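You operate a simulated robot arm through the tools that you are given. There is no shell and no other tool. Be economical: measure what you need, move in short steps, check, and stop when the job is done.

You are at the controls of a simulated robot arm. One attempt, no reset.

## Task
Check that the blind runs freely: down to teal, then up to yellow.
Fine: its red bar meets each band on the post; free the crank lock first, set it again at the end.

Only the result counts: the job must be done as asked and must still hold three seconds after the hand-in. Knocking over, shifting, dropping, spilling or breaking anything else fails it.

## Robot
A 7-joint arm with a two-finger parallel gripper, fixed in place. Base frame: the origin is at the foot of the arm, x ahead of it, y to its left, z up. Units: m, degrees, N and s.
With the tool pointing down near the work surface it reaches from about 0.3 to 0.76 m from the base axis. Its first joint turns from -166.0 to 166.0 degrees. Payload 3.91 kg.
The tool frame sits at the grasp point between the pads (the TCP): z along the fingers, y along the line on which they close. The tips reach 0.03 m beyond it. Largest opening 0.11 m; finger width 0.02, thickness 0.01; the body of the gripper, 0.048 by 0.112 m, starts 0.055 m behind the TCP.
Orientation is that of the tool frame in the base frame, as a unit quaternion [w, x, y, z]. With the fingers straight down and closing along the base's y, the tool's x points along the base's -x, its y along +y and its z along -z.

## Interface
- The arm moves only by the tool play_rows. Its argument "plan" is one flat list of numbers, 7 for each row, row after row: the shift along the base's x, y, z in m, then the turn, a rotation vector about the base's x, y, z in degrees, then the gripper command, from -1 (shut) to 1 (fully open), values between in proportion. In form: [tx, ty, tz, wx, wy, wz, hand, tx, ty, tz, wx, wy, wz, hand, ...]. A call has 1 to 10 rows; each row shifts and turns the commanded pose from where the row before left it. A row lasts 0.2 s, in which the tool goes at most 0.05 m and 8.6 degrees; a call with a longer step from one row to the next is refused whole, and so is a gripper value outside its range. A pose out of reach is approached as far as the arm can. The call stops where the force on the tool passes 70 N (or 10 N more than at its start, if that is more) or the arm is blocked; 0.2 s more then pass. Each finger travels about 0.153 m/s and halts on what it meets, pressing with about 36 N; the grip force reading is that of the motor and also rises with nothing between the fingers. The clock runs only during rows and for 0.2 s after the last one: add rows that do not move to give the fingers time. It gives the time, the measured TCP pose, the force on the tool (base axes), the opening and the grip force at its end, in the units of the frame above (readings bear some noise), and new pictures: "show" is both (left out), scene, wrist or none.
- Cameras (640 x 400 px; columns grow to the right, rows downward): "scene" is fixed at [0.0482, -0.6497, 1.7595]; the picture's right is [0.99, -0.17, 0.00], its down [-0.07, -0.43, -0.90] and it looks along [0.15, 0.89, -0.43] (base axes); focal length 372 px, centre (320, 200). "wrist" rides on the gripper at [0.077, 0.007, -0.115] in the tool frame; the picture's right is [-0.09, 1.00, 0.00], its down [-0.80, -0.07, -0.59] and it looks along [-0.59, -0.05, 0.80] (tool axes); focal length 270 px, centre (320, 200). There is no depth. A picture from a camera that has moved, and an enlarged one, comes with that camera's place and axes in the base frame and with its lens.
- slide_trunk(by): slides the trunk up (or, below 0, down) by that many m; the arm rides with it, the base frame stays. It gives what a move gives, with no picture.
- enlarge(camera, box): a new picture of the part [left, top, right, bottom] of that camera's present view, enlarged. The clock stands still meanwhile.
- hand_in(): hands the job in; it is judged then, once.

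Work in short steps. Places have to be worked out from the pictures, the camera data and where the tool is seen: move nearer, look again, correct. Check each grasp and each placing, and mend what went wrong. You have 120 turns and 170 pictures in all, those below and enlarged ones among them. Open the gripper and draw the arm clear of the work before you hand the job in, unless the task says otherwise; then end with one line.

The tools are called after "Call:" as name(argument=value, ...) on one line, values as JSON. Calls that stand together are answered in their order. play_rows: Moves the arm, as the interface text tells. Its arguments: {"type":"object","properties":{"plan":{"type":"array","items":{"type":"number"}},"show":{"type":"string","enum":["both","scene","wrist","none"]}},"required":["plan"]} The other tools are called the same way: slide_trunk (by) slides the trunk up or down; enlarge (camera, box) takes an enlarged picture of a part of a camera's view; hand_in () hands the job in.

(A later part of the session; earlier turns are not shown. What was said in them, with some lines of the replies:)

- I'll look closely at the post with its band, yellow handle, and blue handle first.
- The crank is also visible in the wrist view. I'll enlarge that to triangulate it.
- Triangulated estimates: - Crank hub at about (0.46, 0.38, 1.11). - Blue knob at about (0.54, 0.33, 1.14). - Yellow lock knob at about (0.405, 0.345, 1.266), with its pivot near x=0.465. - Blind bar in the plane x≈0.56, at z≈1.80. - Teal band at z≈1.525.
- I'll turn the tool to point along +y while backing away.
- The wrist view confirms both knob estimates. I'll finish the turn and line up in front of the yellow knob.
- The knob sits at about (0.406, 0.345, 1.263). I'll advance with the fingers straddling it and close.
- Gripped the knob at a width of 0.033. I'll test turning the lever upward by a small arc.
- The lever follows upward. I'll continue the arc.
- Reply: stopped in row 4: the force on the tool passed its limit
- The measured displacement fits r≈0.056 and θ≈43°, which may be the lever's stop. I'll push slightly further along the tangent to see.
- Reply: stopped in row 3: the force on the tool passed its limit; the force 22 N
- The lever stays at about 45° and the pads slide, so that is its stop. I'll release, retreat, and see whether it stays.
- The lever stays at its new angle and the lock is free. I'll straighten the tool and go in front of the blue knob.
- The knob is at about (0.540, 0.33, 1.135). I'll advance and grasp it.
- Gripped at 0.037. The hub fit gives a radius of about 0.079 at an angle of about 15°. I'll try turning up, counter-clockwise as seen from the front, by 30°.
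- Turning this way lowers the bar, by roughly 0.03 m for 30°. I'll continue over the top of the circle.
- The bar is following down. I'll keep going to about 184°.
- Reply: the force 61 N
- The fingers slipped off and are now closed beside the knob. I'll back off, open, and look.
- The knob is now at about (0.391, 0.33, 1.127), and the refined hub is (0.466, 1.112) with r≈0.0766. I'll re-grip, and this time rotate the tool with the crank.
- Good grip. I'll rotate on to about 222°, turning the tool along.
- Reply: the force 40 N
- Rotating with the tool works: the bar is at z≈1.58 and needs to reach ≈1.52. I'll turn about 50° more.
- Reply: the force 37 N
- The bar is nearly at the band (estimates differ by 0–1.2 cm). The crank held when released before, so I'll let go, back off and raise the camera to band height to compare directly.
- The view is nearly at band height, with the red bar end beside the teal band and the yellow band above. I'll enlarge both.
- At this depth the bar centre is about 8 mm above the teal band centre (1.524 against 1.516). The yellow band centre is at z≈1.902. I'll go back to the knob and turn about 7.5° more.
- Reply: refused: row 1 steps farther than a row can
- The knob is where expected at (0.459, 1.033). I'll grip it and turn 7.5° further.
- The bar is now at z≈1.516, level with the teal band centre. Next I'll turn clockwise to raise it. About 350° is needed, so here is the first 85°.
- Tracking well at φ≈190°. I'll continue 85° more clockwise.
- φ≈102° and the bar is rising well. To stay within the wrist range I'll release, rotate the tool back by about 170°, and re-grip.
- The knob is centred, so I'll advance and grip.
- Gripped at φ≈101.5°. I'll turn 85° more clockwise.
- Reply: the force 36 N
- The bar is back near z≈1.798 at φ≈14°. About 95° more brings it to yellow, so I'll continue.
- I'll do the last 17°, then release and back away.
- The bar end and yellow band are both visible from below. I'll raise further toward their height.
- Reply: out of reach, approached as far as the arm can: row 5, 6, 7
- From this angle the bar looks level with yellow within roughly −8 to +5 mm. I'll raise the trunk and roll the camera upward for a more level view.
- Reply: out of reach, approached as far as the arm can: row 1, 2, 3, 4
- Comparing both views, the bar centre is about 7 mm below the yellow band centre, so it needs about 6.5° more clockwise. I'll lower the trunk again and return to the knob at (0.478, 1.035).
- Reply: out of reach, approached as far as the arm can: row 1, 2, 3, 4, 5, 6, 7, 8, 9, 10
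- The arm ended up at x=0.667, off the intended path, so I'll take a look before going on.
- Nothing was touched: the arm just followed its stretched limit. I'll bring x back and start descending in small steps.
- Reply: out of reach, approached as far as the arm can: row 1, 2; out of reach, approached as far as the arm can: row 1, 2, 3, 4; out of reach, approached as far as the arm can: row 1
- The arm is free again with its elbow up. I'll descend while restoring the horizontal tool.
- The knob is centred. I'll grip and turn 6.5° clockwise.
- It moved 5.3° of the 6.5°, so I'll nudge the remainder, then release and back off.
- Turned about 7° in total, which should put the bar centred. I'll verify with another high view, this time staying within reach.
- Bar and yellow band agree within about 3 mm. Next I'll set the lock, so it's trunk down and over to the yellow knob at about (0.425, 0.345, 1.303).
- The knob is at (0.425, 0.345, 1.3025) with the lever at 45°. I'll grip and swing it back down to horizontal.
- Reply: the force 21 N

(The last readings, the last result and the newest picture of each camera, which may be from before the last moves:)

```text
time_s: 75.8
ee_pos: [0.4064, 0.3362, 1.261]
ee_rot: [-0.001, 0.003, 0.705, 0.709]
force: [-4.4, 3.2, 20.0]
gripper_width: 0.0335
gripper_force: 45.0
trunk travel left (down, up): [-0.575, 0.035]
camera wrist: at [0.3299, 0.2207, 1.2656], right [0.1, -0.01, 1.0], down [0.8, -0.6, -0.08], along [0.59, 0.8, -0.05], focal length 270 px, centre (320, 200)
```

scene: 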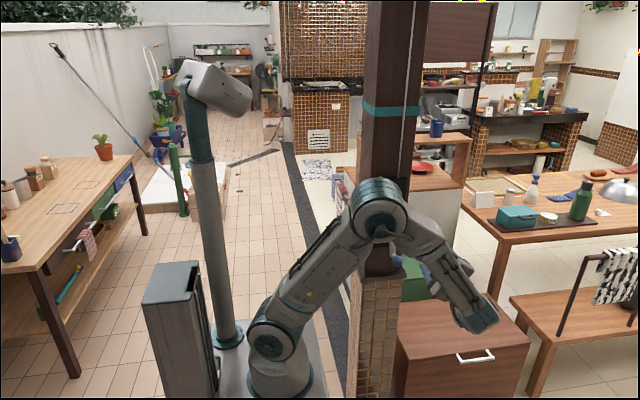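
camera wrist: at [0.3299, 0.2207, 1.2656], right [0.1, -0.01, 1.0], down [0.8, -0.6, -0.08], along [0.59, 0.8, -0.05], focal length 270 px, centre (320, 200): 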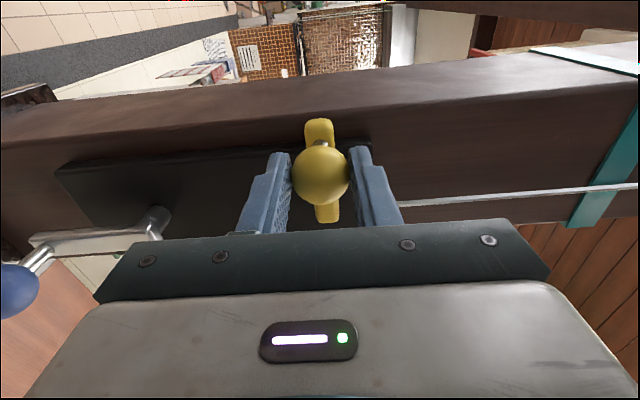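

The lever is back to horizontal against its stop (20 N). I'll release and withdraw clear.

Call:
play_rows(plan=[0, 0, 0.001, 0, 0, 0, -1, 0, 0, 0, 0, 0, 0, 0.3, 0, 0, 0, 0, 0, 0, 0.3, 0, -0.045, 0, 0, 0, 0, 0.3, 0, -0.045, 0, 0, 0, 0, 0.6, 0, -0.045, 0, 0, 0, 0, 1, -0.03, -0.03, 0, 0, 0, 0, 1, -0.03, -0.02, 0, 0, 0, 0, 1, -0.04, 0, 0, 0, 0, 0, 1, 0, 0, 0, 0, 0, 0, 1])

Call:
enlarge(camera="scene", box=[360, 170, 430, 260])

Call:
enlarge(camera="wrist", box=[300, 40, 640, 240])

```text
time_s: 78.0
ee_pos: [0.3096, 0.1513, 1.2602]
ee_rot: [-0.003, 0.006, 0.707, 0.708]
force: [-0.9, -0.1, 0.1]
gripper_width: 0.11
gripper_force: 0.1
trunk travel left (down, up): [-0.575, 0.035]
camera wrist: at [0.2324, 0.0368, 1.2666], right [0.1, 0.0, 0.99], down [0.8, -0.6, -0.08], along [0.6, 0.8, -0.06], focal length 270 px, centre (320, 200)
```

scene: 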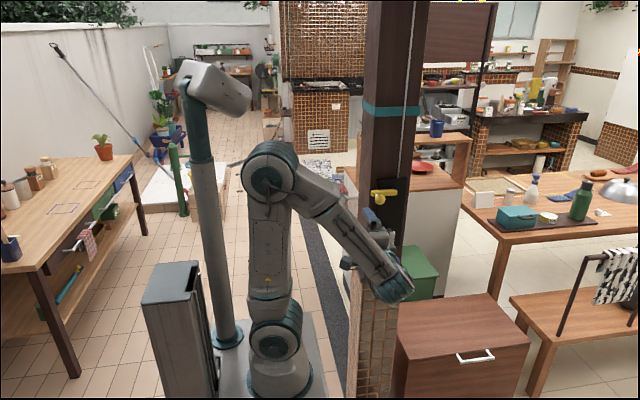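
wrist: 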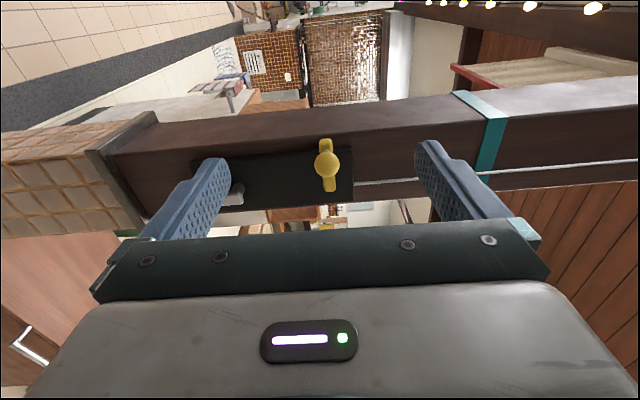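

```text
4.44 times, centred on (395, 215) of scene
camera zoom: at [0.0482, -0.6497, 1.7595], right [0.99, -0.17, 0.0], down [-0.07, -0.43, -0.9], along [0.15, 0.89, -0.43], focal length 1652 px, centre (-13, 133)
```

zoom: 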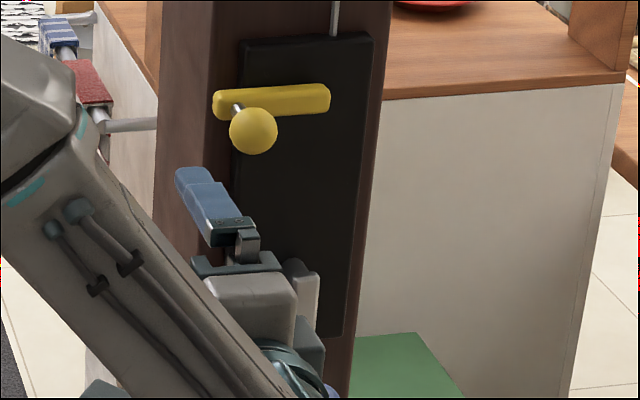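

```text
1.88 times, centred on (470, 140) of wrist
camera zoom: at [0.2324, 0.0368, 1.2666], right [0.1, 0.0, 0.99], down [0.8, -0.6, -0.08], along [0.6, 0.8, -0.06], focal length 509 px, centre (38, 313)
```

zoom: 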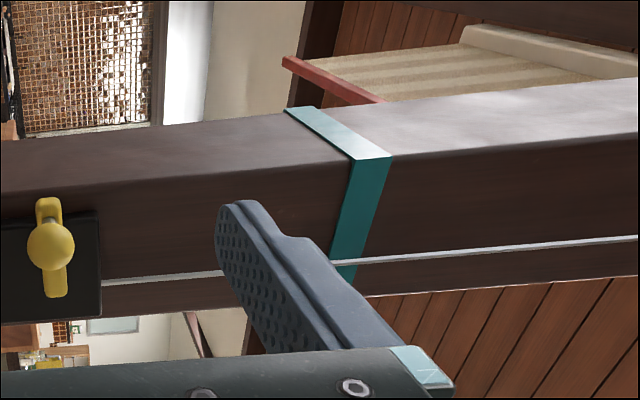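

The lever looks exactly as it did at the start (locked), the gripper is open and clear, and the bar is up at the yellow band. I'm handing in.

Call:
hand_in()

```text
The job is handed in.
```

I freed the crank lock, cranked the blind down to the teal band and up to the yellow band, then set the lock again. By my camera estimates, the red bar met each band to within about 3 mm.
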